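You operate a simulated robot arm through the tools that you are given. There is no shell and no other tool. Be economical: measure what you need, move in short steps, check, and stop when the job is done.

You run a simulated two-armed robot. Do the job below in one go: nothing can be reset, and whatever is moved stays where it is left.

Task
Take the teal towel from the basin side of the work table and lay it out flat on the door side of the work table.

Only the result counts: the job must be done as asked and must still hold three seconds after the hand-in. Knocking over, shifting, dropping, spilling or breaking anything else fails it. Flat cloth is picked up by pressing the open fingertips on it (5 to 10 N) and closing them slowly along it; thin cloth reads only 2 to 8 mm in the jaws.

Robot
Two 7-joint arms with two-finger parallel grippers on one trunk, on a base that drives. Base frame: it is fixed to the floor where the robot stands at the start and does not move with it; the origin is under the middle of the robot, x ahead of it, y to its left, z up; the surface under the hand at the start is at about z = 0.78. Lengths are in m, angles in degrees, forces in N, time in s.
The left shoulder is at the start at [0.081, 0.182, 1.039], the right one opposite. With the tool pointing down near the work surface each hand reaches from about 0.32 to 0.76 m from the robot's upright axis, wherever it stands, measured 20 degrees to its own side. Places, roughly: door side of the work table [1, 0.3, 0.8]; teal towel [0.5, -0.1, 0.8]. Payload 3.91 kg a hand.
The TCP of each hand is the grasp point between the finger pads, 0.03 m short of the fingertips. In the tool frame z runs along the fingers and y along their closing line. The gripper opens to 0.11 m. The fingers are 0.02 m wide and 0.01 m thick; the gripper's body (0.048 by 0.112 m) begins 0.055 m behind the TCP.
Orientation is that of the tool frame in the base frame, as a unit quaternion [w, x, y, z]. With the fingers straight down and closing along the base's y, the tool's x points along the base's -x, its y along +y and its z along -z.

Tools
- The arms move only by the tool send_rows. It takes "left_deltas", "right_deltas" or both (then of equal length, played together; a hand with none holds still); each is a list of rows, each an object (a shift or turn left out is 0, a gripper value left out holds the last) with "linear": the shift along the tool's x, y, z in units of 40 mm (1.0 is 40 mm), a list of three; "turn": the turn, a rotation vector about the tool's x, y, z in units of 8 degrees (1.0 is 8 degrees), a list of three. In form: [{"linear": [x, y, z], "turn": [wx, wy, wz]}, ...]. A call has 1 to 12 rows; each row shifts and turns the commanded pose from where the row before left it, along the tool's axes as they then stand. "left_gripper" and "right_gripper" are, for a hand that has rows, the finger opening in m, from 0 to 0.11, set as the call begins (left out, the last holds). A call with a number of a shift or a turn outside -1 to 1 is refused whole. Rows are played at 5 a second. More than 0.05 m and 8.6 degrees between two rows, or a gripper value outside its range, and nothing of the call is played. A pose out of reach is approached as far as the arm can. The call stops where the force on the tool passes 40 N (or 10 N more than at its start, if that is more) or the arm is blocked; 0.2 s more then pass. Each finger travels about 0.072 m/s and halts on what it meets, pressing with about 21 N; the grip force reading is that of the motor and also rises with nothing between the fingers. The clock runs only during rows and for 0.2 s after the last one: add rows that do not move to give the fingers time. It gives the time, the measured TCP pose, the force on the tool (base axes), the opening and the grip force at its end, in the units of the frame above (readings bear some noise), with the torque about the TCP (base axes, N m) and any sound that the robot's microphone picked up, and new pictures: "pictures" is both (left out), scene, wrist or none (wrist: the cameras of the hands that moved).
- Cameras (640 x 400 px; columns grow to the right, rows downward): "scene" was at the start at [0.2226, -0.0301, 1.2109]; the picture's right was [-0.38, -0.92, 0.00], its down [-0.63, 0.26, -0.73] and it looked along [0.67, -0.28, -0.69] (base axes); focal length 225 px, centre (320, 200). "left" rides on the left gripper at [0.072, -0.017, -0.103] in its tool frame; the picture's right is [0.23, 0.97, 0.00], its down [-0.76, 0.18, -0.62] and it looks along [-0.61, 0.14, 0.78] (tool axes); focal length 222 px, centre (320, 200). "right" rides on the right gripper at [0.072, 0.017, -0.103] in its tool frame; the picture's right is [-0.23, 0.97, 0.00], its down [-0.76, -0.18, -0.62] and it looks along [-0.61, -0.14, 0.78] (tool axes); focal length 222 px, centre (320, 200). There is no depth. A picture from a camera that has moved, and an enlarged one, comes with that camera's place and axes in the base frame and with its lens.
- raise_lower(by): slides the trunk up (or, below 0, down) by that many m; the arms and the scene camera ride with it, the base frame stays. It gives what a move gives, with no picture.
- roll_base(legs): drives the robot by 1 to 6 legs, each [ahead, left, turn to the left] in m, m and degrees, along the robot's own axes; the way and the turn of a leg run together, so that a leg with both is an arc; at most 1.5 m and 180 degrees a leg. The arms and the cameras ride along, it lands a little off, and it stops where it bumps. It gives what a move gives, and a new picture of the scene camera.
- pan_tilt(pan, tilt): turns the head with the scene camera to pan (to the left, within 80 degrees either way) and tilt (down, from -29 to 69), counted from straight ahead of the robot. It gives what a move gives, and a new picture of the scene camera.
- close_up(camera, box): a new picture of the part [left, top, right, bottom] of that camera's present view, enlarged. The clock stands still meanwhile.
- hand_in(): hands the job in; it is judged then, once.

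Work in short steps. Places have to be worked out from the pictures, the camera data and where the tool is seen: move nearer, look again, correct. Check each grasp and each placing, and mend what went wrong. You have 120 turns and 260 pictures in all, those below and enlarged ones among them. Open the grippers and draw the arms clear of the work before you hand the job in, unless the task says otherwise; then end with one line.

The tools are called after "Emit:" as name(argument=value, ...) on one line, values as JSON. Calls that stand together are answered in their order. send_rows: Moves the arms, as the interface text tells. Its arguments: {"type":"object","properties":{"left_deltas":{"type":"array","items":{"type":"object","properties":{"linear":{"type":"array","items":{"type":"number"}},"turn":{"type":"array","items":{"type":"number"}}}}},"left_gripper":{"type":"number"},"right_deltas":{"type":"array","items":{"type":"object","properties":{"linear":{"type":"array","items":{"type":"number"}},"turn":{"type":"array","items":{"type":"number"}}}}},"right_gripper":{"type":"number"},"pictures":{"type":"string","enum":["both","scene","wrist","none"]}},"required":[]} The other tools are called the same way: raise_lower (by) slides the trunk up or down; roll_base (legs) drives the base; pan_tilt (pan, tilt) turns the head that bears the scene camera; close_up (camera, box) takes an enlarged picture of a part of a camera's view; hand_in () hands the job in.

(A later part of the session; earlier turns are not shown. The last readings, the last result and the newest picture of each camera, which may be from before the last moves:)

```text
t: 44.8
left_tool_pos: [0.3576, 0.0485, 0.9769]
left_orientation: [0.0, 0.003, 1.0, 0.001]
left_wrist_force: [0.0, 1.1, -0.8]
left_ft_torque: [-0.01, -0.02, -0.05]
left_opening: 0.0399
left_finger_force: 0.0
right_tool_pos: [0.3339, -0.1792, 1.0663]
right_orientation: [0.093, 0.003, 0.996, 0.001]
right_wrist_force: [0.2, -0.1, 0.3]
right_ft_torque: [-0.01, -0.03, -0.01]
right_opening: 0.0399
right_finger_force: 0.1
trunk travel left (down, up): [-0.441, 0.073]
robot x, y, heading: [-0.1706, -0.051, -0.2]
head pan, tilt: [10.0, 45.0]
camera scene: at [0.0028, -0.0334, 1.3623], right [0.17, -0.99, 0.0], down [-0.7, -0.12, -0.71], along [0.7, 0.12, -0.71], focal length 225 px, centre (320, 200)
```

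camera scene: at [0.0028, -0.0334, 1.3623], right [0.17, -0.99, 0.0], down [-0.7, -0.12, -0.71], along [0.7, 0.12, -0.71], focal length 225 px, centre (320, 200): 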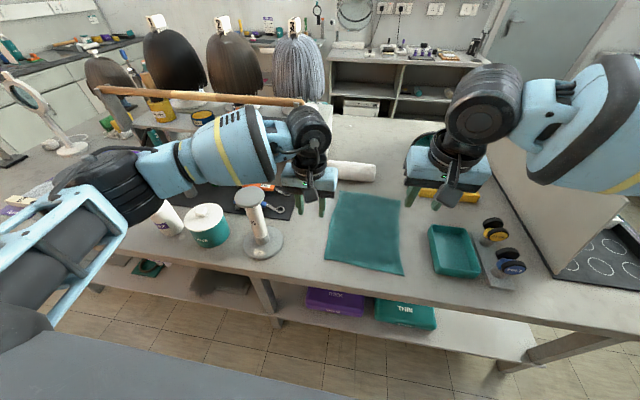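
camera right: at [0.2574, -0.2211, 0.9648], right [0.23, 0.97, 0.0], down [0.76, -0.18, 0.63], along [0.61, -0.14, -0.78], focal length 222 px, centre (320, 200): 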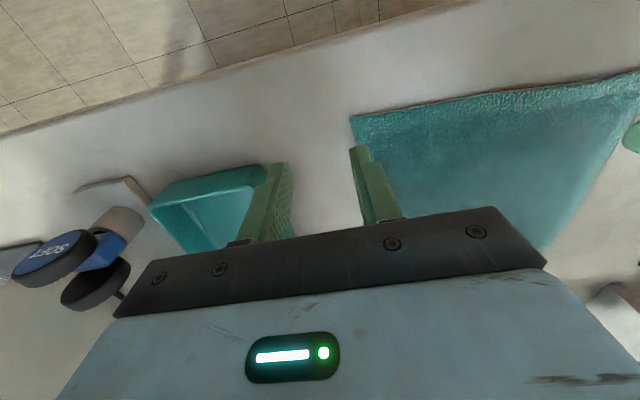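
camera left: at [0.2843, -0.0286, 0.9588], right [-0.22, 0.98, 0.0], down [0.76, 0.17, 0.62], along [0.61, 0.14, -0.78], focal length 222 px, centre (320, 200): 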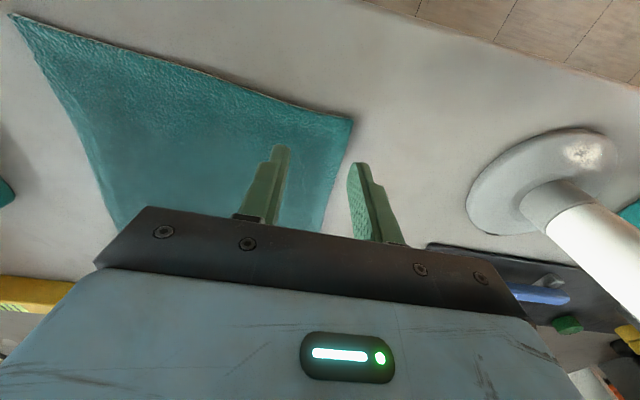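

The forearm is now clear of the stand. I level the right tool and bring both over their points.

Emit:
send_rows(left_deltas=[{"linear": [0, -0.75, 0]}, {"linear": [0, -0.75, 0]}, {"linear": [0, 0, 0.8]}, {"linear": [0, 0, 0.8]}, {"linear": [0, 0, 0.8]}, {"linear": [0, 0, 0.7]}, {}], right_deltas=[{"turn": [0, 0.7, 0]}, {"turn": [0, 0.64, 0]}, {"linear": [-0.2, -0.2, 0.9]}, {"linear": [0, 0, 0.9]}, {"linear": [0, 0, 0.9]}, {"linear": [0, 0, 0.9]}, {"linear": [0, 0, 0.9]}], pictures="both")

```text
t: 46.4
left_tool_pos: [0.3587, -0.0121, 0.8536]
left_orientation: [0.0, 0.002, 1.0, -0.001]
left_wrist_force: [-0.3, 0.0, 0.8]
left_ft_torque: [-0.01, 0.01, 0.02]
left_opening: 0.04
left_finger_force: 0.0
right_tool_pos: [0.3387, -0.2166, 0.8998]
right_orientation: [0.001, 0.003, 1.0, 0.002]
right_wrist_force: [0.7, 0.8, 0.0]
right_ft_torque: [0.04, -0.02, 0.02]
right_opening: 0.0402
right_finger_force: 0.0
right hand out of reach, approached as far as the arm can: row 1, 2, 7
trunk travel left (down, up): [-0.441, 0.073]
robot x, y, heading: [-0.1715, -0.0491, -0.4]
head pan, tilt: [10.0, 45.0]
camera scene: at [0.0026, -0.0336, 1.3624], right [0.17, -0.99, 0.0], down [-0.7, -0.12, -0.71], along [0.7, 0.12, -0.71], focal length 225 px, centre (320, 200)
camera right: at [0.2671, -0.1991, 1.0024], right [0.23, 0.97, 0.0], down [0.76, -0.18, 0.62], along [0.61, -0.14, -0.78], focal length 222 px, centre (320, 200)
camera left: at [0.2859, -0.0296, 0.9562], right [-0.22, 0.98, 0.0], down [0.76, 0.17, 0.62], along [0.61, 0.14, -0.78], focal length 222 px, centre (320, 200)
```

scene: 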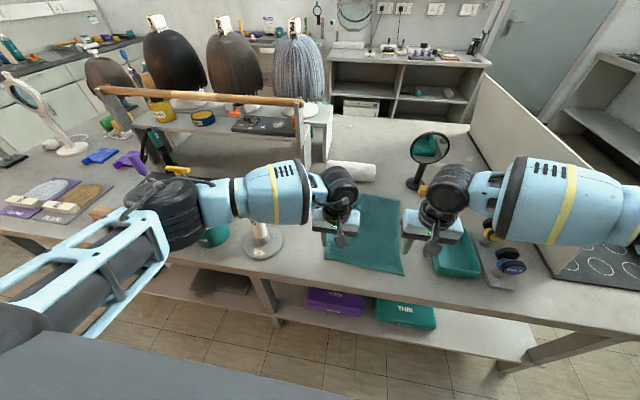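
right: 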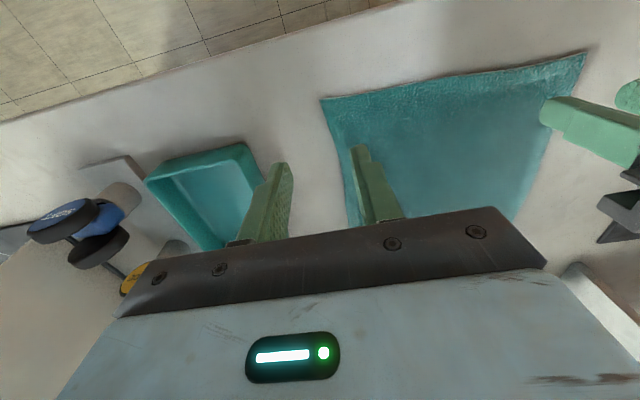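
left: 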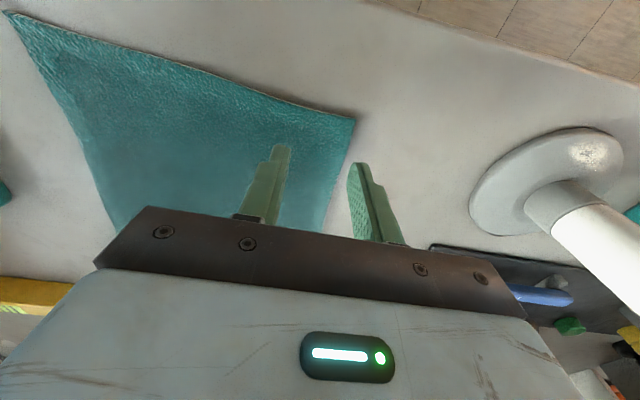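

The right hand stalls at y ≈ −0.217 again, maybe because of proximity to the left wrist. I test this by raising the left hand and letting the right settle.

Emit:
send_rows(left_deltas=[{"linear": [0, 0.5, -1]}, {"linear": [0, 0.5, -1]}, {"linear": [0, 0.5, -1]}, {"linear": [0, 0.5, -1]}, {}], right_deltas=[{}, {}, {}, {}, {"linear": [0, 0, 0.1]}], pictures="none")

```text
t: 47.5
left_tool_pos: [0.3603, 0.0667, 1.0138]
left_orientation: [-0.001, 0.004, 1.0, 0.001]
left_wrist_force: [-0.2, -0.1, 0.6]
left_ft_torque: [-0.01, 0.02, -0.01]
left_opening: 0.0399
left_finger_force: 0.0
right_tool_pos: [0.3387, -0.2169, 0.8944]
right_orientation: [0.002, 0.003, 1.0, 0.002]
right_wrist_force: [-0.7, 0.8, 0.5]
right_ft_torque: [0.0, 0.01, -0.01]
right_opening: 0.0402
right_finger_force: 0.0
trunk travel left (down, up): [-0.441, 0.073]
robot x, y, heading: [-0.1686, -0.0473, 0.0]
head pan, tilt: [10.0, 45.0]
```

Emit:
send_rows(right_deltas=[{"linear": [-0.2, 0.6, 0]}, {"linear": [0, 0, 0.6]}, {"linear": [0, 0, 0.6]}, {}], pictures="wrist")

```text
t: 48.5
left_tool_pos: [0.3604, 0.0669, 1.0131]
left_orientation: [0.0, 0.002, 1.0, 0.0]
left_wrist_force: [-0.4, 0.7, 0.2]
left_ft_torque: [-0.01, 0.0, 0.01]
left_opening: 0.0398
left_finger_force: 0.0
right_tool_pos: [0.3257, -0.2244, 0.8615]
right_orientation: [0.0, 0.002, 1.0, 0.001]
right_wrist_force: [1.6, 0.1, 1.0]
right_ft_torque: [-0.01, 0.01, 0.03]
right_opening: 0.0399
right_finger_force: 0.1
right hand out of reach, approached as far as the arm can: row 1, 2, 3
trunk travel left (down, up): [-0.441, 0.073]
robot x, y, heading: [-0.1683, -0.0508, -0.1]
head pan, tilt: [10.0, 45.0]
camera right: at [0.2534, -0.2075, 0.9635], right [0.23, 0.97, 0.0], down [0.76, -0.18, 0.62], along [0.61, -0.14, -0.78], focal length 222 px, centre (320, 200)
```

right: 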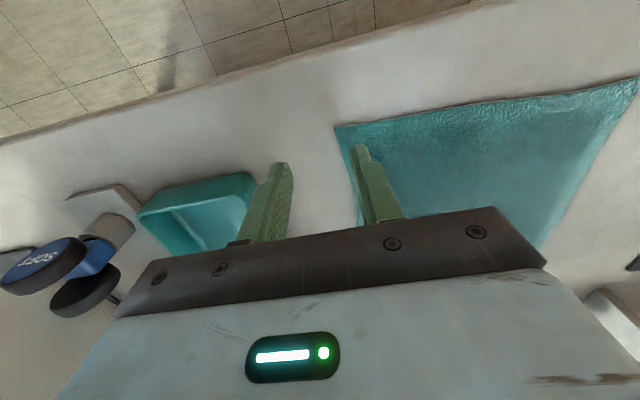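

Not interference from the left; it seems a joint limit of the right arm in this configuration. I lift a bit and try yawing the right tool to find more room.

Emit:
send_rows(right_deltas=[{"linear": [0, 0, -0.5]}, {"turn": [0, 0, -1]}, {"turn": [0, 0, -1]}, {"turn": [0, 0, -1]}, {"turn": [0, 0, -1]}, {"linear": [0, 0.4, 0]}, {"linear": [0, 0.4, 0]}, {"linear": [0, 0.4, 0]}, {}], pictures="none")

```text
t: 50.5
left_tool_pos: [0.3606, 0.0671, 1.0118]
left_orientation: [-0.001, 0.003, 1.0, 0.0]
left_wrist_force: [-0.4, -0.3, 0.2]
left_ft_torque: [0.02, 0.0, 0.0]
left_opening: 0.04
left_finger_force: 0.0
right_tool_pos: [0.2942, -0.1954, 0.8837]
right_orientation: [0.0, -0.273, 0.962, 0.001]
right_wrist_force: [-0.2, -0.9, 0.2]
right_ft_torque: [0.02, 0.01, 0.0]
right_opening: 0.0401
right_finger_force: 0.0
right hand out of reach, approached as far as the arm can: row 7, 8
trunk travel left (down, up): [-0.441, 0.073]
robot x, y, heading: [-0.1704, -0.0458, -0.1]
head pan, tilt: [10.0, 45.0]
```

Emit:
send_rows(right_deltas=[{"linear": [-0.43, -0.26, 0]}, {"linear": [-0.43, -0.26, 0]}, {"linear": [-0.43, -0.26, 0]}, {}], pictures="none")

Emit:
pan_tilt(pan=-45, tilt=20)

```text
t: 51.5
left_tool_pos: [0.3601, 0.0677, 1.0132]
left_orientation: [0.0, 0.003, 1.0, 0.0]
left_wrist_force: [-0.9, 0.1, 0.2]
left_ft_torque: [0.04, -0.01, -0.01]
left_opening: 0.04
left_finger_force: 0.0
right_tool_pos: [0.3404, -0.2181, 0.895]
right_orientation: [0.002, -0.274, 0.962, 0.0]
right_wrist_force: [-0.2, 0.0, -0.5]
right_ft_torque: [0.01, -0.02, -0.03]
right_opening: 0.0398
right_finger_force: 0.2
right hand out of reach, approached as far as the arm can: row 1, 2, 3
trunk travel left (down, up): [-0.441, 0.073]
robot x, y, heading: [-0.168, -0.044, -0.1]
head pan, tilt: [10.0, 45.0]
```

```text
t: 52.8
left_tool_pos: [0.3605, 0.0669, 1.0135]
left_orientation: [0.0, 0.003, 1.0, 0.0]
left_wrist_force: [-0.2, 0.1, 0.2]
left_ft_torque: [0.0, -0.01, 0.02]
left_opening: 0.04
left_finger_force: 0.0
right_tool_pos: [0.34, -0.2193, 0.8952]
right_orientation: [0.0, -0.273, 0.962, 0.001]
right_wrist_force: [-0.8, 0.0, 0.7]
right_ft_torque: [0.0, -0.01, 0.02]
right_opening: 0.0397
right_finger_force: 0.0
trunk travel left (down, up): [-0.441, 0.073]
robot x, y, heading: [-0.1683, -0.0495, -0.3]
head pan, tilt: [-45.0, 20.0]
camera scene: at [-0.0117, -0.1133, 1.401], right [-0.71, -0.7, 0.0], down [-0.24, 0.24, -0.94], along [0.66, -0.67, -0.34], focal length 225 px, centre (320, 200)
```

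scene: 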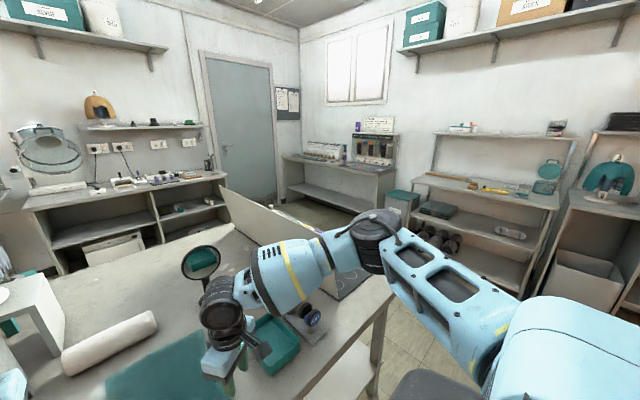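

The limit is in how far the right arm extends at this height, regardless of yaw. I bring the base 0.1 m closer so the near corners are nearer the body, undoing the yaw first.

Emit:
send_rows(right_deltas=[{"linear": [0.5, 0, -0.5]}, {"turn": [0, 0, 1]}, {"turn": [0, 0, 1]}, {"turn": [0, 0, 1]}, {"turn": [0, 0, 1]}, {}], pictures="none")

Emit:
roll_base(legs=[[0.1, 0, 0]])

Emit:
pan_tilt(pan=10, tilt=50)

```text
t: 54.2
left_tool_pos: [0.3599, 0.0664, 1.0129]
left_orientation: [0.0, 0.003, 1.0, 0.001]
left_wrist_force: [1.0, -0.2, 0.6]
left_ft_torque: [-0.04, -0.03, -0.01]
left_opening: 0.04
left_finger_force: 0.1
right_tool_pos: [0.3237, -0.2284, 0.9153]
right_orientation: [0.0, 0.004, 1.0, 0.0]
right_wrist_force: [-0.7, -1.3, 0.5]
right_ft_torque: [0.04, -0.01, -0.02]
right_opening: 0.0399
right_finger_force: 0.0
trunk travel left (down, up): [-0.441, 0.073]
robot x, y, heading: [-0.1704, -0.0468, 0.0]
head pan, tilt: [-45.0, 20.0]
```

```text
t: 55.3
left_tool_pos: [0.4594, 0.0666, 1.0126]
left_orientation: [0.001, 0.003, 1.0, -0.001]
left_wrist_force: [-0.7, -0.9, 0.4]
left_ft_torque: [0.03, 0.01, 0.03]
left_opening: 0.04
left_finger_force: 0.0
right_tool_pos: [0.4226, -0.2289, 0.9142]
right_orientation: [0.0, 0.002, 1.0, 0.0]
right_wrist_force: [-0.5, -0.4, -0.6]
right_ft_torque: [0.03, 0.02, 0.02]
right_opening: 0.0404
right_finger_force: 0.1
trunk travel left (down, up): [-0.441, 0.073]
robot x, y, heading: [-0.0704, -0.0493, -0.2]
head pan, tilt: [-45.0, 20.0]
camera scene: at [0.088, -0.1138, 1.401], right [-0.71, -0.7, 0.0], down [-0.24, 0.24, -0.94], along [0.66, -0.67, -0.34], focal length 225 px, centre (320, 200)
```

scene: 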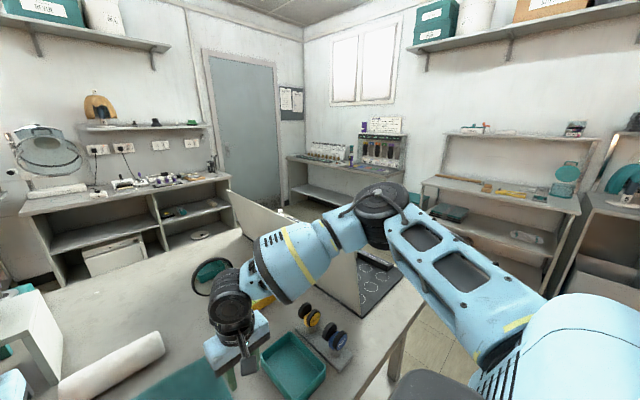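

```text
t: 56.6
left_tool_pos: [0.4602, 0.0663, 1.0125]
left_orientation: [0.0, 0.003, 1.0, 0.0]
left_wrist_force: [-0.4, 0.4, -0.9]
left_ft_torque: [0.03, 0.03, -0.02]
left_opening: 0.0399
left_finger_force: 0.0
right_tool_pos: [0.4239, -0.2292, 0.916]
right_orientation: [0.0, 0.002, 1.0, 0.0]
right_wrist_force: [-0.2, 0.0, 1.1]
right_ft_torque: [-0.01, 0.01, 0.0]
right_opening: 0.0399
right_finger_force: 0.1
trunk travel left (down, up): [-0.441, 0.073]
robot x, y, heading: [-0.07, -0.0469, 0.0]
head pan, tilt: [10.0, 50.0]
camera scene: at [0.0981, -0.0347, 1.3555], right [0.17, -0.99, 0.0], down [-0.75, -0.13, -0.64], along [0.63, 0.11, -0.77], focal length 225 px, centre (320, 200)
```

scene: 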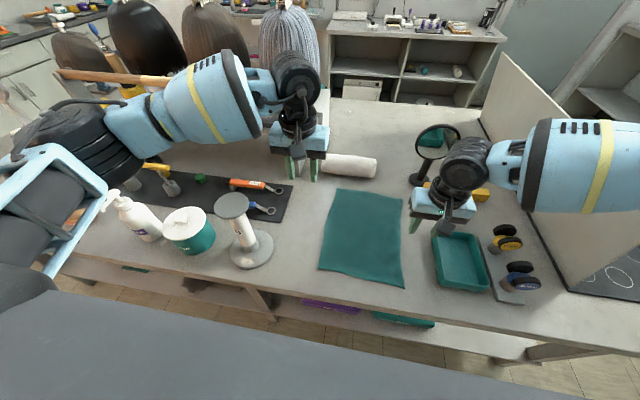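

Now moving both toward their pinch points again, hovering at about 0.85.

Emit:
send_rows(left_deltas=[{"linear": [0.85, -0.65, 0]}, {"linear": [0.85, -0.65, 0]}, {"linear": [0.85, -0.65, 0]}, {"linear": [0, 0, 1]}, {"linear": [0, 0, 1]}, {"linear": [0, 0, 1]}, {"linear": [0, 0, 1]}], right_deltas=[{"linear": [0.9, 0, 0]}, {"linear": [0.9, 0.2, 0]}, {"linear": [0.1, 0.75, 0]}, {"linear": [0, 0, 0.6]}, {"linear": [0, 0, 0.6]}, {"linear": [0, 0, 0.5]}, {}], pictures="both")

```text
t: 58.2
left_tool_pos: [0.3586, -0.0086, 0.8522]
left_orientation: [0.0, 0.002, 1.0, 0.0]
left_wrist_force: [-0.3, -0.7, -0.2]
left_ft_torque: [0.0, -0.01, 0.0]
left_opening: 0.0402
left_finger_force: 0.1
right_tool_pos: [0.3474, -0.1963, 0.8493]
right_orientation: [0.0, 0.003, 1.0, 0.002]
right_wrist_force: [0.2, -0.4, 0.4]
right_ft_torque: [0.0, 0.02, 0.01]
right_opening: 0.04
right_finger_force: 0.1
right hand out of reach, approached as far as the arm can: row 6
trunk travel left (down, up): [-0.441, 0.073]
robot x, y, heading: [-0.068, -0.0517, -0.2]
head pan, tilt: [10.0, 50.0]
camera scene: at [0.0983, -0.0344, 1.3554], right [0.17, -0.99, 0.0], down [-0.76, -0.13, -0.64], along [0.63, 0.11, -0.77], focal length 225 px, centre (320, 200)
camera right: at [0.2747, -0.1783, 0.9518], right [0.23, 0.97, 0.0], down [0.76, -0.18, 0.62], along [0.61, -0.14, -0.78], focal length 222 px, centre (320, 200)
camera left: at [0.2851, -0.0251, 0.9542], right [-0.22, 0.98, 0.0], down [0.76, 0.17, 0.62], along [0.61, 0.14, -0.78], focal length 222 px, centre (320, 200)
```

scene: 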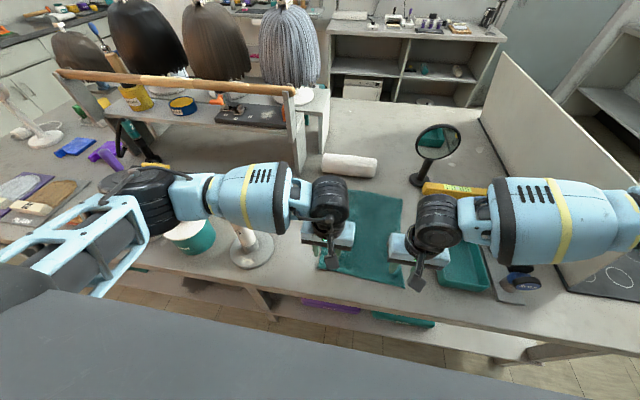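
right: 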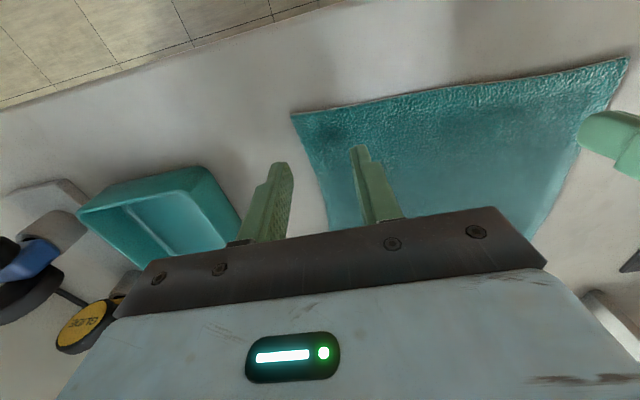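
left: 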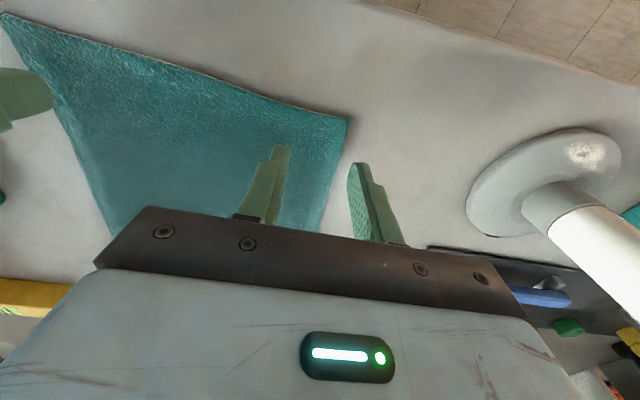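

Corner C reads (0.324, −0.211). The right arm is just at its limit in z, so I raise the hands, lower the trunk 0.05, and narrow the openings to 0.03.

Emit:
send_rows(left_deltas=[{"linear": [0, -0.3, -0.7]}, {"linear": [0, 0, -0.7]}, {}], right_deltas=[{"linear": [0, 0.1, -0.7]}, {"linear": [0, 0.1, -0.7]}, {}], left_gripper=0.03, right_gripper=0.03, pictures="none")

Emit:
raise_lower(by=-0.05)

Emit:
send_rows(left_deltas=[{"linear": [0, 0, 0.25]}, {"linear": [0, 0, 0.25]}, {}], right_deltas=[{"linear": [0, 0.12, 0.25]}, {"linear": [0, 0, 0.25]}, {}], pictures="wrist")

```text
t: 59.0
left_tool_pos: [0.3575, -0.0218, 0.9091]
left_orientation: [0.0, 0.003, 1.0, 0.0]
left_wrist_force: [0.9, 0.0, -0.4]
left_ft_torque: [0.04, 0.01, -0.03]
left_opening: 0.03
left_finger_force: 0.0
right_tool_pos: [0.3464, -0.1874, 0.9043]
right_orientation: [0.0, 0.001, 1.0, 0.001]
right_wrist_force: [-0.3, -0.4, -0.1]
right_ft_torque: [-0.07, 0.02, 0.01]
right_opening: 0.0301
right_finger_force: 0.1
trunk travel left (down, up): [-0.441, 0.073]
robot x, y, heading: [-0.0692, -0.048, 0.1]
head pan, tilt: [10.0, 50.0]
```

```text
t: 59.9
left_tool_pos: [0.3559, -0.0237, 0.86]
left_orientation: [0.001, 0.003, 1.0, -0.001]
left_wrist_force: [-0.2, -0.2, 0.9]
left_ft_torque: [0.04, 0.0, -0.02]
left_opening: 0.0302
left_finger_force: 0.0
right_tool_pos: [0.3466, -0.1873, 0.8553]
right_orientation: [0.0, 0.002, 1.0, 0.001]
right_wrist_force: [-0.3, -0.3, 0.3]
right_ft_torque: [0.03, 0.0, 0.01]
right_opening: 0.03
right_finger_force: 0.1
trunk travel left (down, up): [-0.391, 0.123]
robot x, y, heading: [-0.0695, -0.0492, -0.1]
head pan, tilt: [10.0, 50.0]
```

```text
t: 60.7
left_tool_pos: [0.3572, -0.0227, 0.8391]
left_orientation: [0.001, 0.004, 1.0, 0.0]
left_wrist_force: [0.5, 0.7, -0.4]
left_ft_torque: [-0.03, 0.01, 0.0]
left_opening: 0.0303
left_finger_force: 0.0
right_tool_pos: [0.3458, -0.1827, 0.8344]
right_orientation: [0.0, 0.002, 1.0, 0.001]
right_wrist_force: [0.1, 0.0, -0.8]
right_ft_torque: [-0.03, 0.0, 0.02]
right_opening: 0.0301
right_finger_force: 0.1
trunk travel left (down, up): [-0.391, 0.123]
robot x, y, heading: [-0.0734, -0.048, -0.1]
head pan, tilt: [10.0, 50.0]
camera right: at [0.2732, -0.1646, 0.9378], right [0.23, 0.97, 0.0], down [0.76, -0.18, 0.62], along [0.61, -0.14, -0.78], focal length 222 px, centre (320, 200)
camera left: at [0.2849, -0.0397, 0.942], right [-0.22, 0.98, 0.0], down [0.76, 0.17, 0.62], along [0.61, 0.14, -0.78], focal length 222 px, centre (320, 200)
```

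right: 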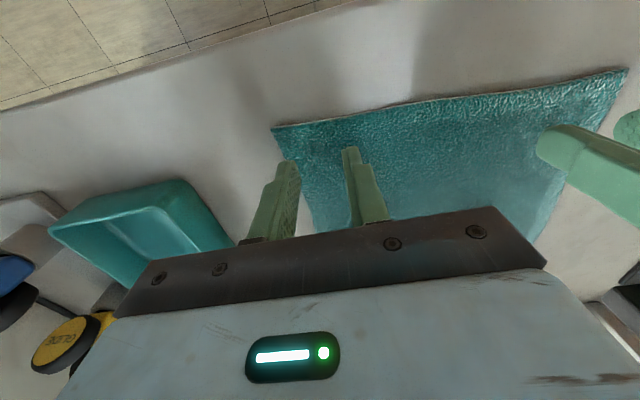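
left: 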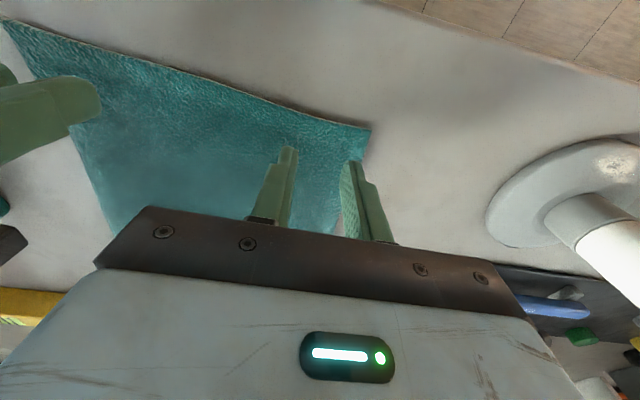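

Alignment is good; the right nudges 6 mm inward. Lowering both until they touch the cloth.

Emit:
send_rows(left_deltas=[{"linear": [0, 0, 0.25]}, {"linear": [0, 0, 0.2]}, {"linear": [0, 0, 0.1]}, {}], right_deltas=[{"linear": [0, 0.15, 0.2]}, {"linear": [0, 0, 0.15]}, {"linear": [0, 0, 0.1]}, {}], pictures="none")

```text
t: 61.7
left_tool_pos: [0.3617, -0.0264, 0.8297]
left_orientation: [0.014, 0.002, 1.0, -0.002]
left_wrist_force: [0.1, -0.4, -0.6]
left_ft_torque: [0.04, 0.0, 0.02]
left_opening: 0.0297
left_finger_force: 0.1
right_tool_pos: [0.3443, -0.1771, 0.8193]
right_orientation: [0.002, 0.002, 1.0, 0.002]
right_wrist_force: [-0.9, 0.1, -0.2]
right_ft_torque: [-0.04, 0.0, 0.01]
right_opening: 0.03
right_finger_force: 0.1
trunk travel left (down, up): [-0.391, 0.123]
robot x, y, heading: [-0.0673, -0.0488, -0.2]
head pan, tilt: [10.0, 50.0]
```

The left is deviating again (arm touching the stand). I back up immediately: raise the trunk 0.1 and bring the base 0.06 m closer instead so that the right still reaches.

Emit:
raise_lower(by=0.1)

Emit:
roll_base(legs=[[0.06, 0, 0]])

```text
t: 63.0
left_tool_pos: [0.3557, -0.023, 0.9151]
left_orientation: [-0.002, 0.003, 1.0, 0.001]
left_wrist_force: [0.2, -0.4, 0.2]
left_ft_torque: [0.02, -0.02, 0.02]
left_opening: 0.0302
left_finger_force: 0.0
right_tool_pos: [0.3678, -0.1775, 1.0066]
right_orientation: [0.105, 0.001, 0.995, 0.001]
right_wrist_force: [-0.9, 0.5, -0.1]
right_ft_torque: [-0.03, 0.01, 0.0]
right_opening: 0.03
right_finger_force: 0.0
trunk travel left (down, up): [-0.491, 0.023]
robot x, y, heading: [-0.071, -0.0475, -0.2]
head pan, tilt: [10.0, 50.0]
```

```text
t: 64.0
left_tool_pos: [0.4164, -0.0241, 0.9162]
left_orientation: [0.0, 0.003, 1.0, 0.0]
left_wrist_force: [0.3, -0.9, -0.2]
left_ft_torque: [-0.02, 0.02, 0.01]
left_opening: 0.0301
left_finger_force: 0.2
right_tool_pos: [0.4268, -0.1767, 1.0075]
right_orientation: [0.105, 0.003, 0.994, 0.001]
right_wrist_force: [0.2, -0.1, -0.4]
right_ft_torque: [0.01, -0.01, -0.01]
right_opening: 0.0297
right_finger_force: 0.0
trunk travel left (down, up): [-0.491, 0.023]
robot x, y, heading: [-0.0102, -0.0541, -0.3]
head pan, tilt: [10.0, 50.0]
camera scene: at [0.1093, -0.0345, 1.4164], right [0.17, -0.99, 0.0], down [-0.76, -0.13, -0.64], along [0.63, 0.11, -0.77], focal length 225 px, centre (320, 200)
```

scene: 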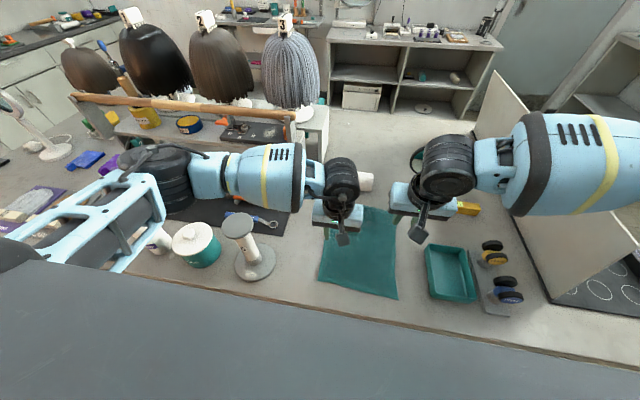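

Everything is still standing. I level the right tool and bring both hands back to their points.

Emit:
send_rows(left_deltas=[{"linear": [0.75, 0, 0]}, {"linear": [0.75, 0, 0]}, {}, {}, {"linear": [0, 0, 0.6]}, {"linear": [0, 0, 0.6]}, {"linear": [0, 0, 0.6]}, {}], right_deltas=[{"turn": [0, 0.75, 0]}, {"turn": [0, 0.75, 0]}, {"linear": [1, 0, 0]}, {"linear": [1, 0, 0]}, {"linear": [0, 0, 1]}, {"linear": [0, 0, 1]}, {"linear": [0, 0, 1]}, {"linear": [0, 0, 1]}], pictures="both")

```text
t: 65.8
left_tool_pos: [0.3564, -0.023, 0.8463]
left_orientation: [-0.001, 0.003, 1.0, 0.001]
left_wrist_force: [-0.9, 0.5, -0.2]
left_ft_torque: [-0.03, -0.01, -0.01]
left_opening: 0.0301
left_finger_force: 0.1
right_tool_pos: [0.3356, -0.2306, 0.8844]
right_orientation: [0.001, 0.001, 1.0, 0.002]
right_wrist_force: [0.2, -0.1, -1.2]
right_ft_torque: [0.04, -0.02, 0.0]
right_opening: 0.03
right_finger_force: 0.0
right hand out of reach, approached as far as the arm can: row 1, 2, 6, 7, 8
trunk travel left (down, up): [-0.491, 0.023]
robot x, y, heading: [-0.0088, -0.0444, -0.2]
head pan, tilt: [10.0, 50.0]
camera scene: at [0.1089, -0.0349, 1.4165], right [0.17, -0.99, 0.0], down [-0.75, -0.13, -0.64], along [0.63, 0.11, -0.77], focal length 225 px, centre (320, 200)
camera right: at [0.2636, -0.2141, 0.9879], right [0.23, 0.97, 0.01], down [0.76, -0.18, 0.62], along [0.61, -0.14, -0.78], focal length 222 px, centre (320, 200)
camera left: at [0.2837, -0.0396, 0.949], right [-0.22, 0.98, 0.0], down [0.76, 0.17, 0.62], along [0.61, 0.14, -0.78], focal length 222 px, centre (320, 200)
```

scene: 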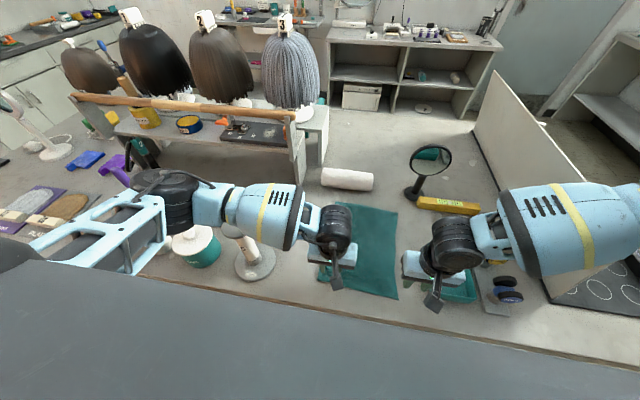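
right: 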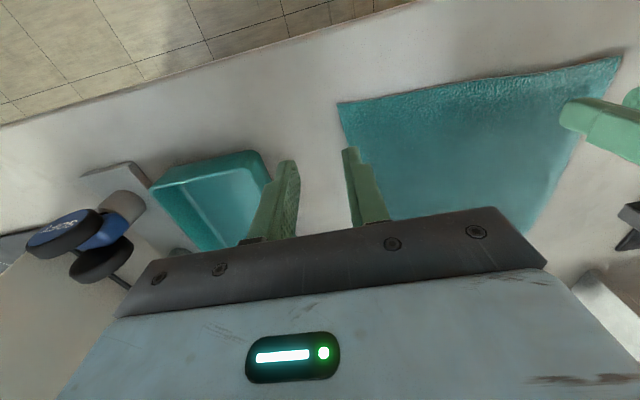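
left: 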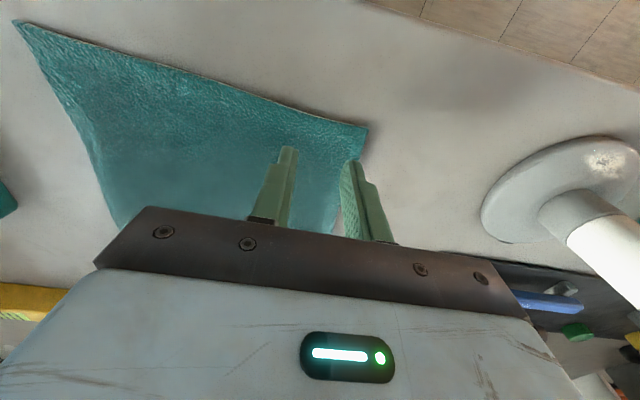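

The right arm's limit depends on the trunk height, while the left forearm sits over the stand. Better stance: base at about (−0.11, −0.27) turned 30° left, so the left forearm stays behind the stand and the right hand works closer. I lift and drive there.

Emit:
send_rows(left_deltas=[{"linear": [0, 0, -1]}, {"linear": [0, 0, -1]}, {"linear": [0, 0, -1]}, {"linear": [0, 0, -1]}], right_deltas=[{"linear": [0, 0, -1]}, {"linear": [0, 0, -1]}, {"linear": [0, 0, -1]}, {"linear": [0, 0, -1]}], pictures="none")

Emit:
roll_base(legs=[[-0.1, 0, 0], [0, -0.22, 0], [0, 0, 30]])

```text
t: 66.8
left_tool_pos: [0.3559, -0.0228, 1.0079]
left_orientation: [0.001, 0.003, 1.0, 0.0]
left_wrist_force: [0.3, -0.3, 0.4]
left_ft_torque: [0.0, -0.01, 0.0]
left_opening: 0.0299
left_finger_force: 0.0
right_tool_pos: [0.3339, -0.2321, 1.0462]
right_orientation: [0.001, 0.001, 1.0, 0.002]
right_wrist_force: [-0.5, -0.1, 0.1]
right_ft_torque: [0.03, 0.02, 0.01]
right_opening: 0.0302
right_finger_force: 0.1
trunk travel left (down, up): [-0.491, 0.023]
robot x, y, heading: [-0.0126, -0.0471, -0.1]
head pan, tilt: [10.0, 50.0]
```

```text
t: 71.6
left_tool_pos: [0.193, -0.0659, 1.0049]
left_orientation: [0.0, -0.252, 0.968, 0.0]
left_wrist_force: [-0.8, -0.6, 0.4]
left_ft_torque: [0.0, 0.01, -0.01]
left_opening: 0.03
left_finger_force: 0.0
right_tool_pos: [0.2769, -0.2583, 1.0436]
right_orientation: [0.001, -0.253, 0.967, 0.002]
right_wrist_force: [-0.9, -0.2, 0.4]
right_ft_torque: [0.01, -0.01, -0.04]
right_opening: 0.0297
right_finger_force: 0.0
trunk travel left (down, up): [-0.491, 0.023]
robot x, y, heading: [-0.1087, -0.2706, 29.3]
head pan, tilt: [10.0, 50.0]
camera scene: at [-0.0166, -0.198, 1.4165], right [0.63, -0.77, 0.0], down [-0.59, -0.49, -0.64], along [0.5, 0.41, -0.77], focal length 225 px, centre (320, 200)
```

scene: 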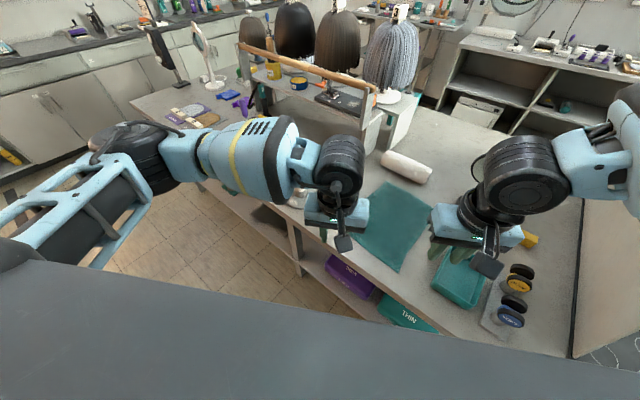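

Good stance: the left elbow is clear of the table. I realign both tools with the table axes and move them above the pinch points, then lower the trunk.

Emit:
send_rows(left_deltas=[{"turn": [0, 0, 0.92]}, {"turn": [0, 0, 0.92]}, {"turn": [0, 0, 0.92]}, {"turn": [0, 0, 0.9]}, {"linear": [-0.9, 0.2, 0]}, {"linear": [-0.9, 0.3, 0]}, {"linear": [-0.9, 0.3, 0]}, {"linear": [-0.9, 0.2, 0]}, {"linear": [-0.5, 0.1, 0]}, {}], right_deltas=[{"turn": [0, 0, 0.92]}, {"turn": [0, 0, 0.92]}, {"turn": [0, 0, 0.92]}, {"turn": [0, 0, 0.9]}, {"linear": [-0.6, 0.4, 0]}, {"linear": [-0.6, 0.4, 0]}, {"linear": [-0.5, 0.5, 0]}, {"linear": [0, 0.5, 0]}, {"linear": [0, 0.2, 0]}, {}], pictures="none")

Emit:
raise_lower(by=-0.13)

Emit:
pan_tilt(pan=0, tilt=45)

```text
t: 73.8
left_tool_pos: [0.3583, -0.0229, 1.0073]
left_orientation: [0.0, 0.001, 1.0, 0.0]
left_wrist_force: [-0.5, 0.3, 0.5]
left_ft_torque: [0.02, -0.04, 0.0]
left_opening: 0.0301
left_finger_force: 0.0
right_tool_pos: [0.3443, -0.1775, 1.0439]
right_orientation: [0.001, 0.0, 1.0, 0.002]
right_wrist_force: [-0.1, 0.2, -1.2]
right_ft_torque: [-0.01, -0.01, 0.01]
right_opening: 0.0301
right_finger_force: 0.0
trunk travel left (down, up): [-0.491, 0.023]
robot x, y, heading: [-0.1162, -0.2654, 29.5]
head pan, tilt: [10.0, 50.0]
```

```text
t: 75.4
left_tool_pos: [0.3582, -0.0215, 0.8778]
left_orientation: [0.0, 0.0, 1.0, 0.0]
left_wrist_force: [0.4, 0.5, 0.6]
left_ft_torque: [0.01, -0.03, 0.0]
left_opening: 0.0299
left_finger_force: 0.2
right_tool_pos: [0.3441, -0.1786, 0.915]
right_orientation: [0.0, -0.001, 1.0, 0.003]
right_wrist_force: [0.9, 0.1, 0.4]
right_ft_torque: [0.0, -0.01, 0.0]
right_opening: 0.03
right_finger_force: 0.0
trunk travel left (down, up): [-0.361, 0.153]
robot x, y, heading: [-0.1122, -0.2694, 29.1]
head pan, tilt: [10.0, 50.0]
```

```text
t: 76.1
left_tool_pos: [0.3562, -0.0221, 0.8765]
left_orientation: [0.0, 0.001, 1.0, 0.0]
left_wrist_force: [-0.6, 0.3, -0.1]
left_ft_torque: [0.01, 0.0, -0.03]
left_opening: 0.0301
left_finger_force: 0.1
right_tool_pos: [0.3438, -0.1789, 0.9162]
right_orientation: [0.0, -0.001, 1.0, 0.002]
right_wrist_force: [-0.1, 0.0, -0.2]
right_ft_torque: [-0.01, 0.02, 0.01]
right_opening: 0.03
right_finger_force: 0.0
trunk travel left (down, up): [-0.361, 0.153]
robot x, y, heading: [-0.1132, -0.2681, 29.1]
head pan, tilt: [0.0, 45.0]
camera scene: at [0.07, -0.1647, 1.2702], right [0.49, -0.87, 0.0], down [-0.62, -0.35, -0.71], along [0.62, 0.35, -0.71], focal length 225 px, centre (320, 200)
```

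scene: 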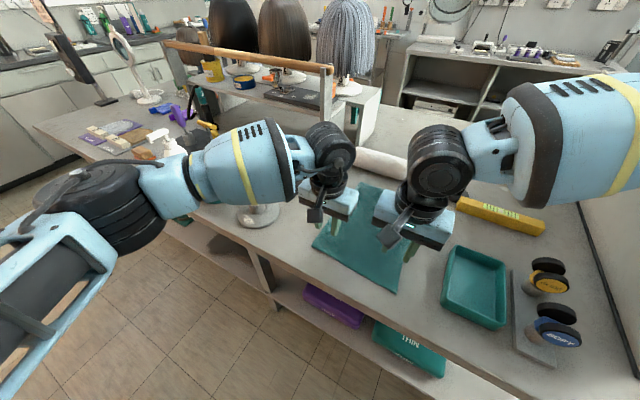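

Both track accurately. Lowering to ~0.83, just above the cloth.

Emit:
send_rows(left_deltas=[{"linear": [0, 0, 0.4]}, {"linear": [0, 0, 0.4]}, {"linear": [0, 0, 0.3]}, {}], right_deltas=[{"linear": [0, 0, 0.8]}, {"linear": [0, 0, 0.8]}, {"linear": [0, 0, 0.5]}, {}], pictures="wrist")

```text
t: 77.1
left_tool_pos: [0.3577, -0.0223, 0.8309]
left_orientation: [0.0, 0.001, 1.0, 0.0]
left_wrist_force: [0.4, 0.0, -0.3]
left_ft_torque: [0.06, 0.02, 0.01]
left_opening: 0.0298
left_finger_force: 0.0
right_tool_pos: [0.344, -0.1802, 0.8284]
right_orientation: [0.0, -0.001, 1.0, 0.003]
right_wrist_force: [0.3, -0.1, -0.7]
right_ft_torque: [0.0, -0.01, 0.03]
right_opening: 0.0302
right_finger_force: 0.1
trunk travel left (down, up): [-0.361, 0.153]
robot x, y, heading: [-0.113, -0.2733, 29.4]
head pan, tilt: [0.0, 45.0]
camera right: at [0.2718, -0.1625, 0.932], right [0.23, 0.97, 0.0], down [0.76, -0.18, 0.62], along [0.61, -0.14, -0.78], focal length 222 px, centre (320, 200)
camera left: at [0.2845, -0.0396, 0.9344], right [-0.22, 0.97, 0.0], down [0.76, 0.18, 0.62], along [0.61, 0.14, -0.78], focal length 222 px, centre (320, 200)
```

right: 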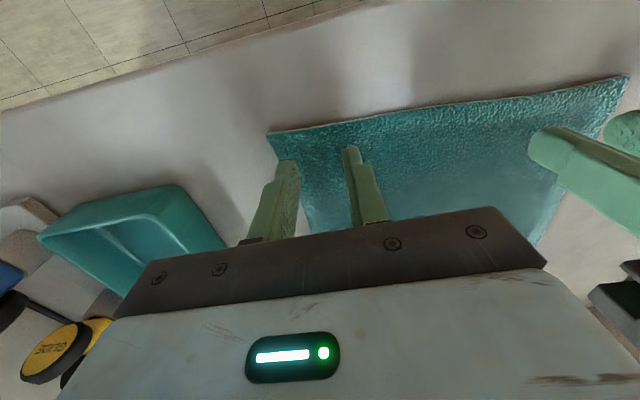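
left: 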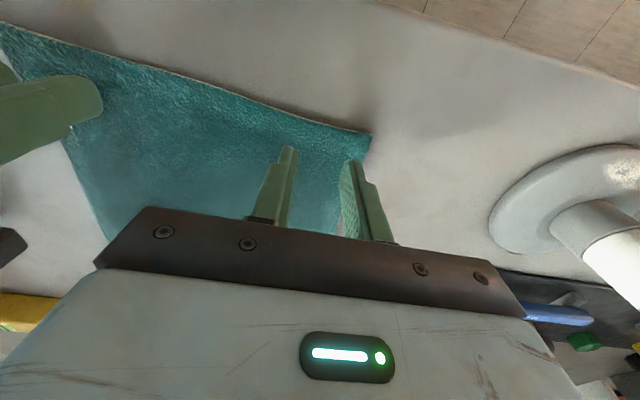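

Fingers straddle the corners nicely. I shift slightly toward the edge and press down in small steps.

Emit:
send_rows(left_deltas=[{"linear": [0.15, 0, 0.2]}, {"linear": [0, 0, 0.15]}, {"linear": [0, 0, 0.1]}, {}], right_deltas=[{"linear": [0.1, 0.1, 0.15]}, {"linear": [0, 0, 0.15]}, {"linear": [0, 0, 0.1]}, {}], pictures="none")

```text
t: 78.1
left_tool_pos: [0.3524, -0.0217, 0.8153]
left_orientation: [0.0, 0.001, 1.0, 0.0]
left_wrist_force: [-0.7, 0.6, 0.8]
left_ft_torque: [-0.01, 0.02, 0.0]
left_opening: 0.0299
left_finger_force: 0.0
right_tool_pos: [0.3399, -0.1753, 0.8144]
right_orientation: [0.0, 0.0, 1.0, 0.002]
right_wrist_force: [0.5, -0.9, 2.2]
right_ft_torque: [-0.02, 0.03, -0.01]
right_opening: 0.0299
right_finger_force: 0.0
trunk travel left (down, up): [-0.361, 0.153]
robot x, y, heading: [-0.1139, -0.2717, 29.4]
head pan, tilt: [0.0, 45.0]
```

Nearly in contact. Pressing a little more, in 2 mm steps.

Emit:
send_rows(left_deltas=[{"linear": [0, 0, 0.06]}, {"linear": [0, 0, 0.05]}, {}], right_deltas=[{"linear": [0, 0, 0.05]}, {"linear": [0, 0, 0.03]}, {}], pictures="none")

```text
t: 78.9
left_tool_pos: [0.3512, -0.022, 0.8124]
left_orientation: [0.002, 0.0, 1.0, -0.001]
left_wrist_force: [1.5, 0.4, 19.0]
left_ft_torque: [0.08, -0.02, -0.03]
left_opening: 0.0298
left_finger_force: 0.0
right_tool_pos: [0.3406, -0.1748, 0.8145]
right_orientation: [0.001, 0.0, 1.0, 0.004]
right_wrist_force: [0.6, -1.3, 10.6]
right_ft_torque: [-0.12, -0.02, 0.02]
right_opening: 0.0296
right_finger_force: 0.0
trunk travel left (down, up): [-0.361, 0.153]
robot x, y, heading: [-0.1129, -0.2684, 29.5]
head pan, tilt: [0.0, 45.0]
```

Left presses a bit hard (19 N); I ease it off and start closing gradually.

Emit:
send_rows(left_deltas=[{"linear": [0, 0, -0.04]}, {}], right_deltas=[{"linear": [0, 0, -0.01]}, {}], pictures="none")

Emit:
send_rows(left_deltas=[{}, {}], right_deltas=[{}, {}], left_gripper=0.02, right_gripper=0.02, pictures="none")

Emit:
send_rows(left_deltas=[{}, {}], right_deltas=[{}, {}], left_gripper=0.01, right_gripper=0.01, pictures="none")

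Emit:
send_rows(left_deltas=[{}, {}, {}], right_deltas=[{}, {}, {}], left_gripper=0, right_gripper=0, pictures="wrist")

```text
t: 79.5
left_tool_pos: [0.3505, -0.0216, 0.8128]
left_orientation: [0.001, 0.001, 1.0, 0.0]
left_wrist_force: [3.0, 0.0, 14.7]
left_ft_torque: [0.04, -0.1, -0.02]
left_opening: 0.03
left_finger_force: 0.1
right_tool_pos: [0.3397, -0.174, 0.8125]
right_orientation: [0.0, 0.0, 1.0, 0.003]
right_wrist_force: [0.2, 1.8, 11.9]
right_ft_torque: [-0.05, -0.01, 0.01]
right_opening: 0.03
right_finger_force: 0.1
trunk travel left (down, up): [-0.361, 0.153]
robot x, y, heading: [-0.1121, -0.2698, 29.2]
head pan, tilt: [0.0, 45.0]
```

```text
t: 80.1
left_tool_pos: [0.3507, -0.0229, 0.8115]
left_orientation: [0.001, 0.002, 1.0, -0.002]
left_wrist_force: [-0.4, -5.8, 15.0]
left_ft_torque: [-0.15, 0.02, 0.02]
left_opening: 0.0207
left_finger_force: 0.4
right_tool_pos: [0.34, -0.1738, 0.8133]
right_orientation: [0.001, -0.001, 1.0, 0.002]
right_wrist_force: [-0.6, 4.0, 10.5]
right_ft_torque: [0.12, -0.05, 0.0]
right_opening: 0.0209
right_finger_force: 1.2
trunk travel left (down, up): [-0.361, 0.153]
robot x, y, heading: [-0.113, -0.2719, 29.7]
head pan, tilt: [0.0, 45.0]
```

```text
t: 80.7
left_tool_pos: [0.3505, -0.0214, 0.8126]
left_orientation: [0.001, 0.0, 1.0, -0.001]
left_wrist_force: [-0.2, -4.1, 13.4]
left_ft_torque: [-0.13, 0.02, 0.01]
left_opening: 0.0107
left_finger_force: 0.0
right_tool_pos: [0.3392, -0.1739, 0.8139]
right_orientation: [0.0, -0.001, 1.0, 0.002]
right_wrist_force: [0.5, 3.9, 11.8]
right_ft_torque: [0.07, -0.04, 0.01]
right_opening: 0.0105
right_finger_force: 0.6
trunk travel left (down, up): [-0.361, 0.153]
robot x, y, heading: [-0.1134, -0.2673, 29.5]
head pan, tilt: [0.0, 45.0]
```

```text
t: 81.5
left_tool_pos: [0.3501, -0.0226, 0.813]
left_orientation: [0.0, 0.001, 1.0, 0.0]
left_wrist_force: [1.1, -4.8, 12.7]
left_ft_torque: [-0.11, 0.0, 0.04]
left_opening: 0.0039
left_finger_force: 21.2
right_tool_pos: [0.3393, -0.1754, 0.8117]
right_orientation: [0.0, -0.001, 1.0, 0.002]
right_wrist_force: [0.5, 0.6, 12.5]
right_ft_torque: [0.0, 0.01, 0.0]
right_opening: 0.0
right_finger_force: 20.5
trunk travel left (down, up): [-0.361, 0.153]
robot x, y, heading: [-0.1135, -0.2697, 29.1]
head pan, tilt: [0.0, 45.0]
camera right: at [0.2673, -0.1588, 0.916], right [0.23, 0.97, 0.01], down [0.76, -0.18, 0.62], along [0.61, -0.14, -0.78], focal length 222 px, centre (320, 200)
camera left: at [0.2775, -0.0398, 0.9156], right [-0.23, 0.97, 0.0], down [0.76, 0.18, 0.62], along [0.61, 0.14, -0.78], focal length 222 px, centre (320, 200)
```

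right: 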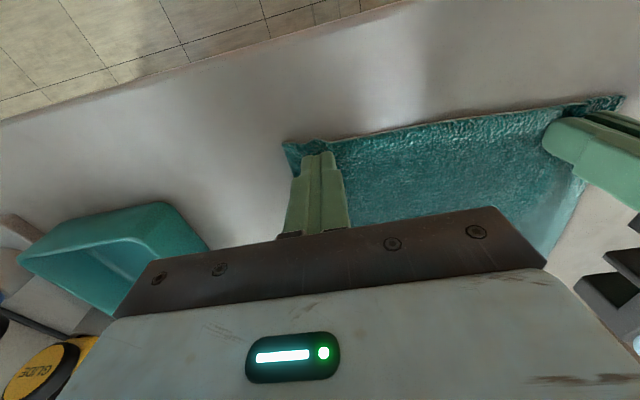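
left: 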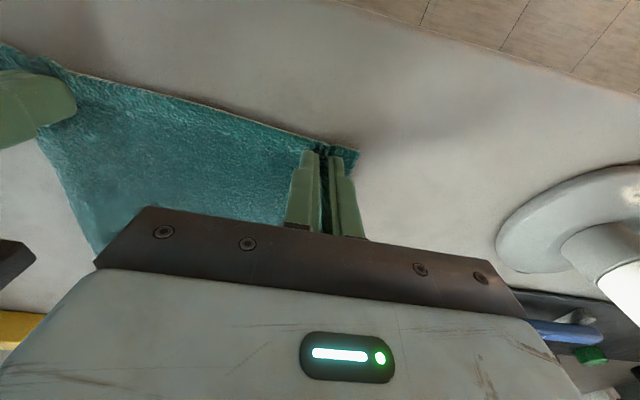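

Left holds cloth (3.9 mm); right slipped (0 mm). I retry the right: lift slightly, reopen, shift 10 mm inward, press again.

Emit:
send_rows(right_deltas=[{"linear": [0, 0, -0.3]}, {"linear": [-0.1, 0.25, 0]}, {}], right_gripper=0.034, pictures="none")

Emit:
send_rows(right_deltas=[{"linear": [0, 0, 0.2]}, {"linear": [0, 0, 0.08]}, {}], pictures="wrist")

```text
t: 82.3
left_tool_pos: [0.3505, -0.0228, 0.812]
left_orientation: [0.001, 0.001, 1.0, 0.0]
left_wrist_force: [-0.3, -3.3, 15.5]
left_ft_torque: [-0.08, 0.04, 0.0]
left_opening: 0.0037
left_finger_force: 21.1
right_tool_pos: [0.3434, -0.1643, 0.8243]
right_orientation: [0.0, 0.0, 1.0, 0.002]
right_wrist_force: [-0.1, 0.1, 0.3]
right_ft_torque: [0.0, -0.01, -0.02]
right_opening: 0.0341
right_finger_force: 0.0
trunk travel left (down, up): [-0.361, 0.153]
robot x, y, heading: [-0.1125, -0.2688, 29.2]
head pan, tilt: [0.0, 45.0]
```

```text
t: 83.1
left_tool_pos: [0.3503, -0.0225, 0.8122]
left_orientation: [0.001, 0.0, 1.0, 0.001]
left_wrist_force: [-0.9, -1.2, 14.8]
left_ft_torque: [-0.06, 0.02, -0.01]
left_opening: 0.0041
left_finger_force: 20.7
right_tool_pos: [0.344, -0.166, 0.8128]
right_orientation: [0.001, -0.001, 1.0, 0.002]
right_wrist_force: [1.7, -0.4, 4.6]
right_ft_torque: [-0.04, -0.04, 0.01]
right_opening: 0.034
right_finger_force: 0.1
trunk travel left (down, up): [-0.361, 0.153]
robot x, y, heading: [-0.1175, -0.2695, 29.2]
head pan, tilt: [0.0, 45.0]
camera right: at [0.2714, -0.1476, 0.9168], right [0.23, 0.97, 0.01], down [0.76, -0.18, 0.62], along [0.61, -0.14, -0.78], focal length 222 px, centre (320, 200)
```

right: 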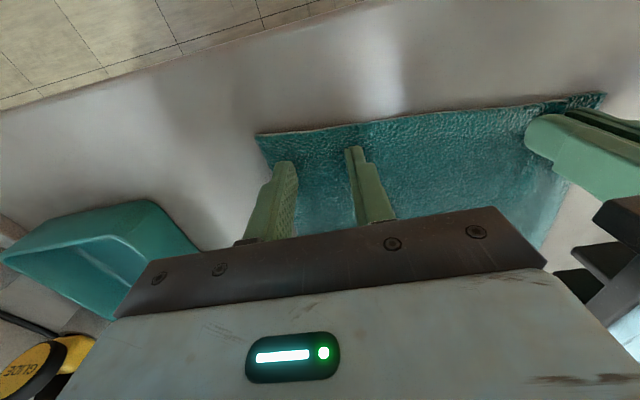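

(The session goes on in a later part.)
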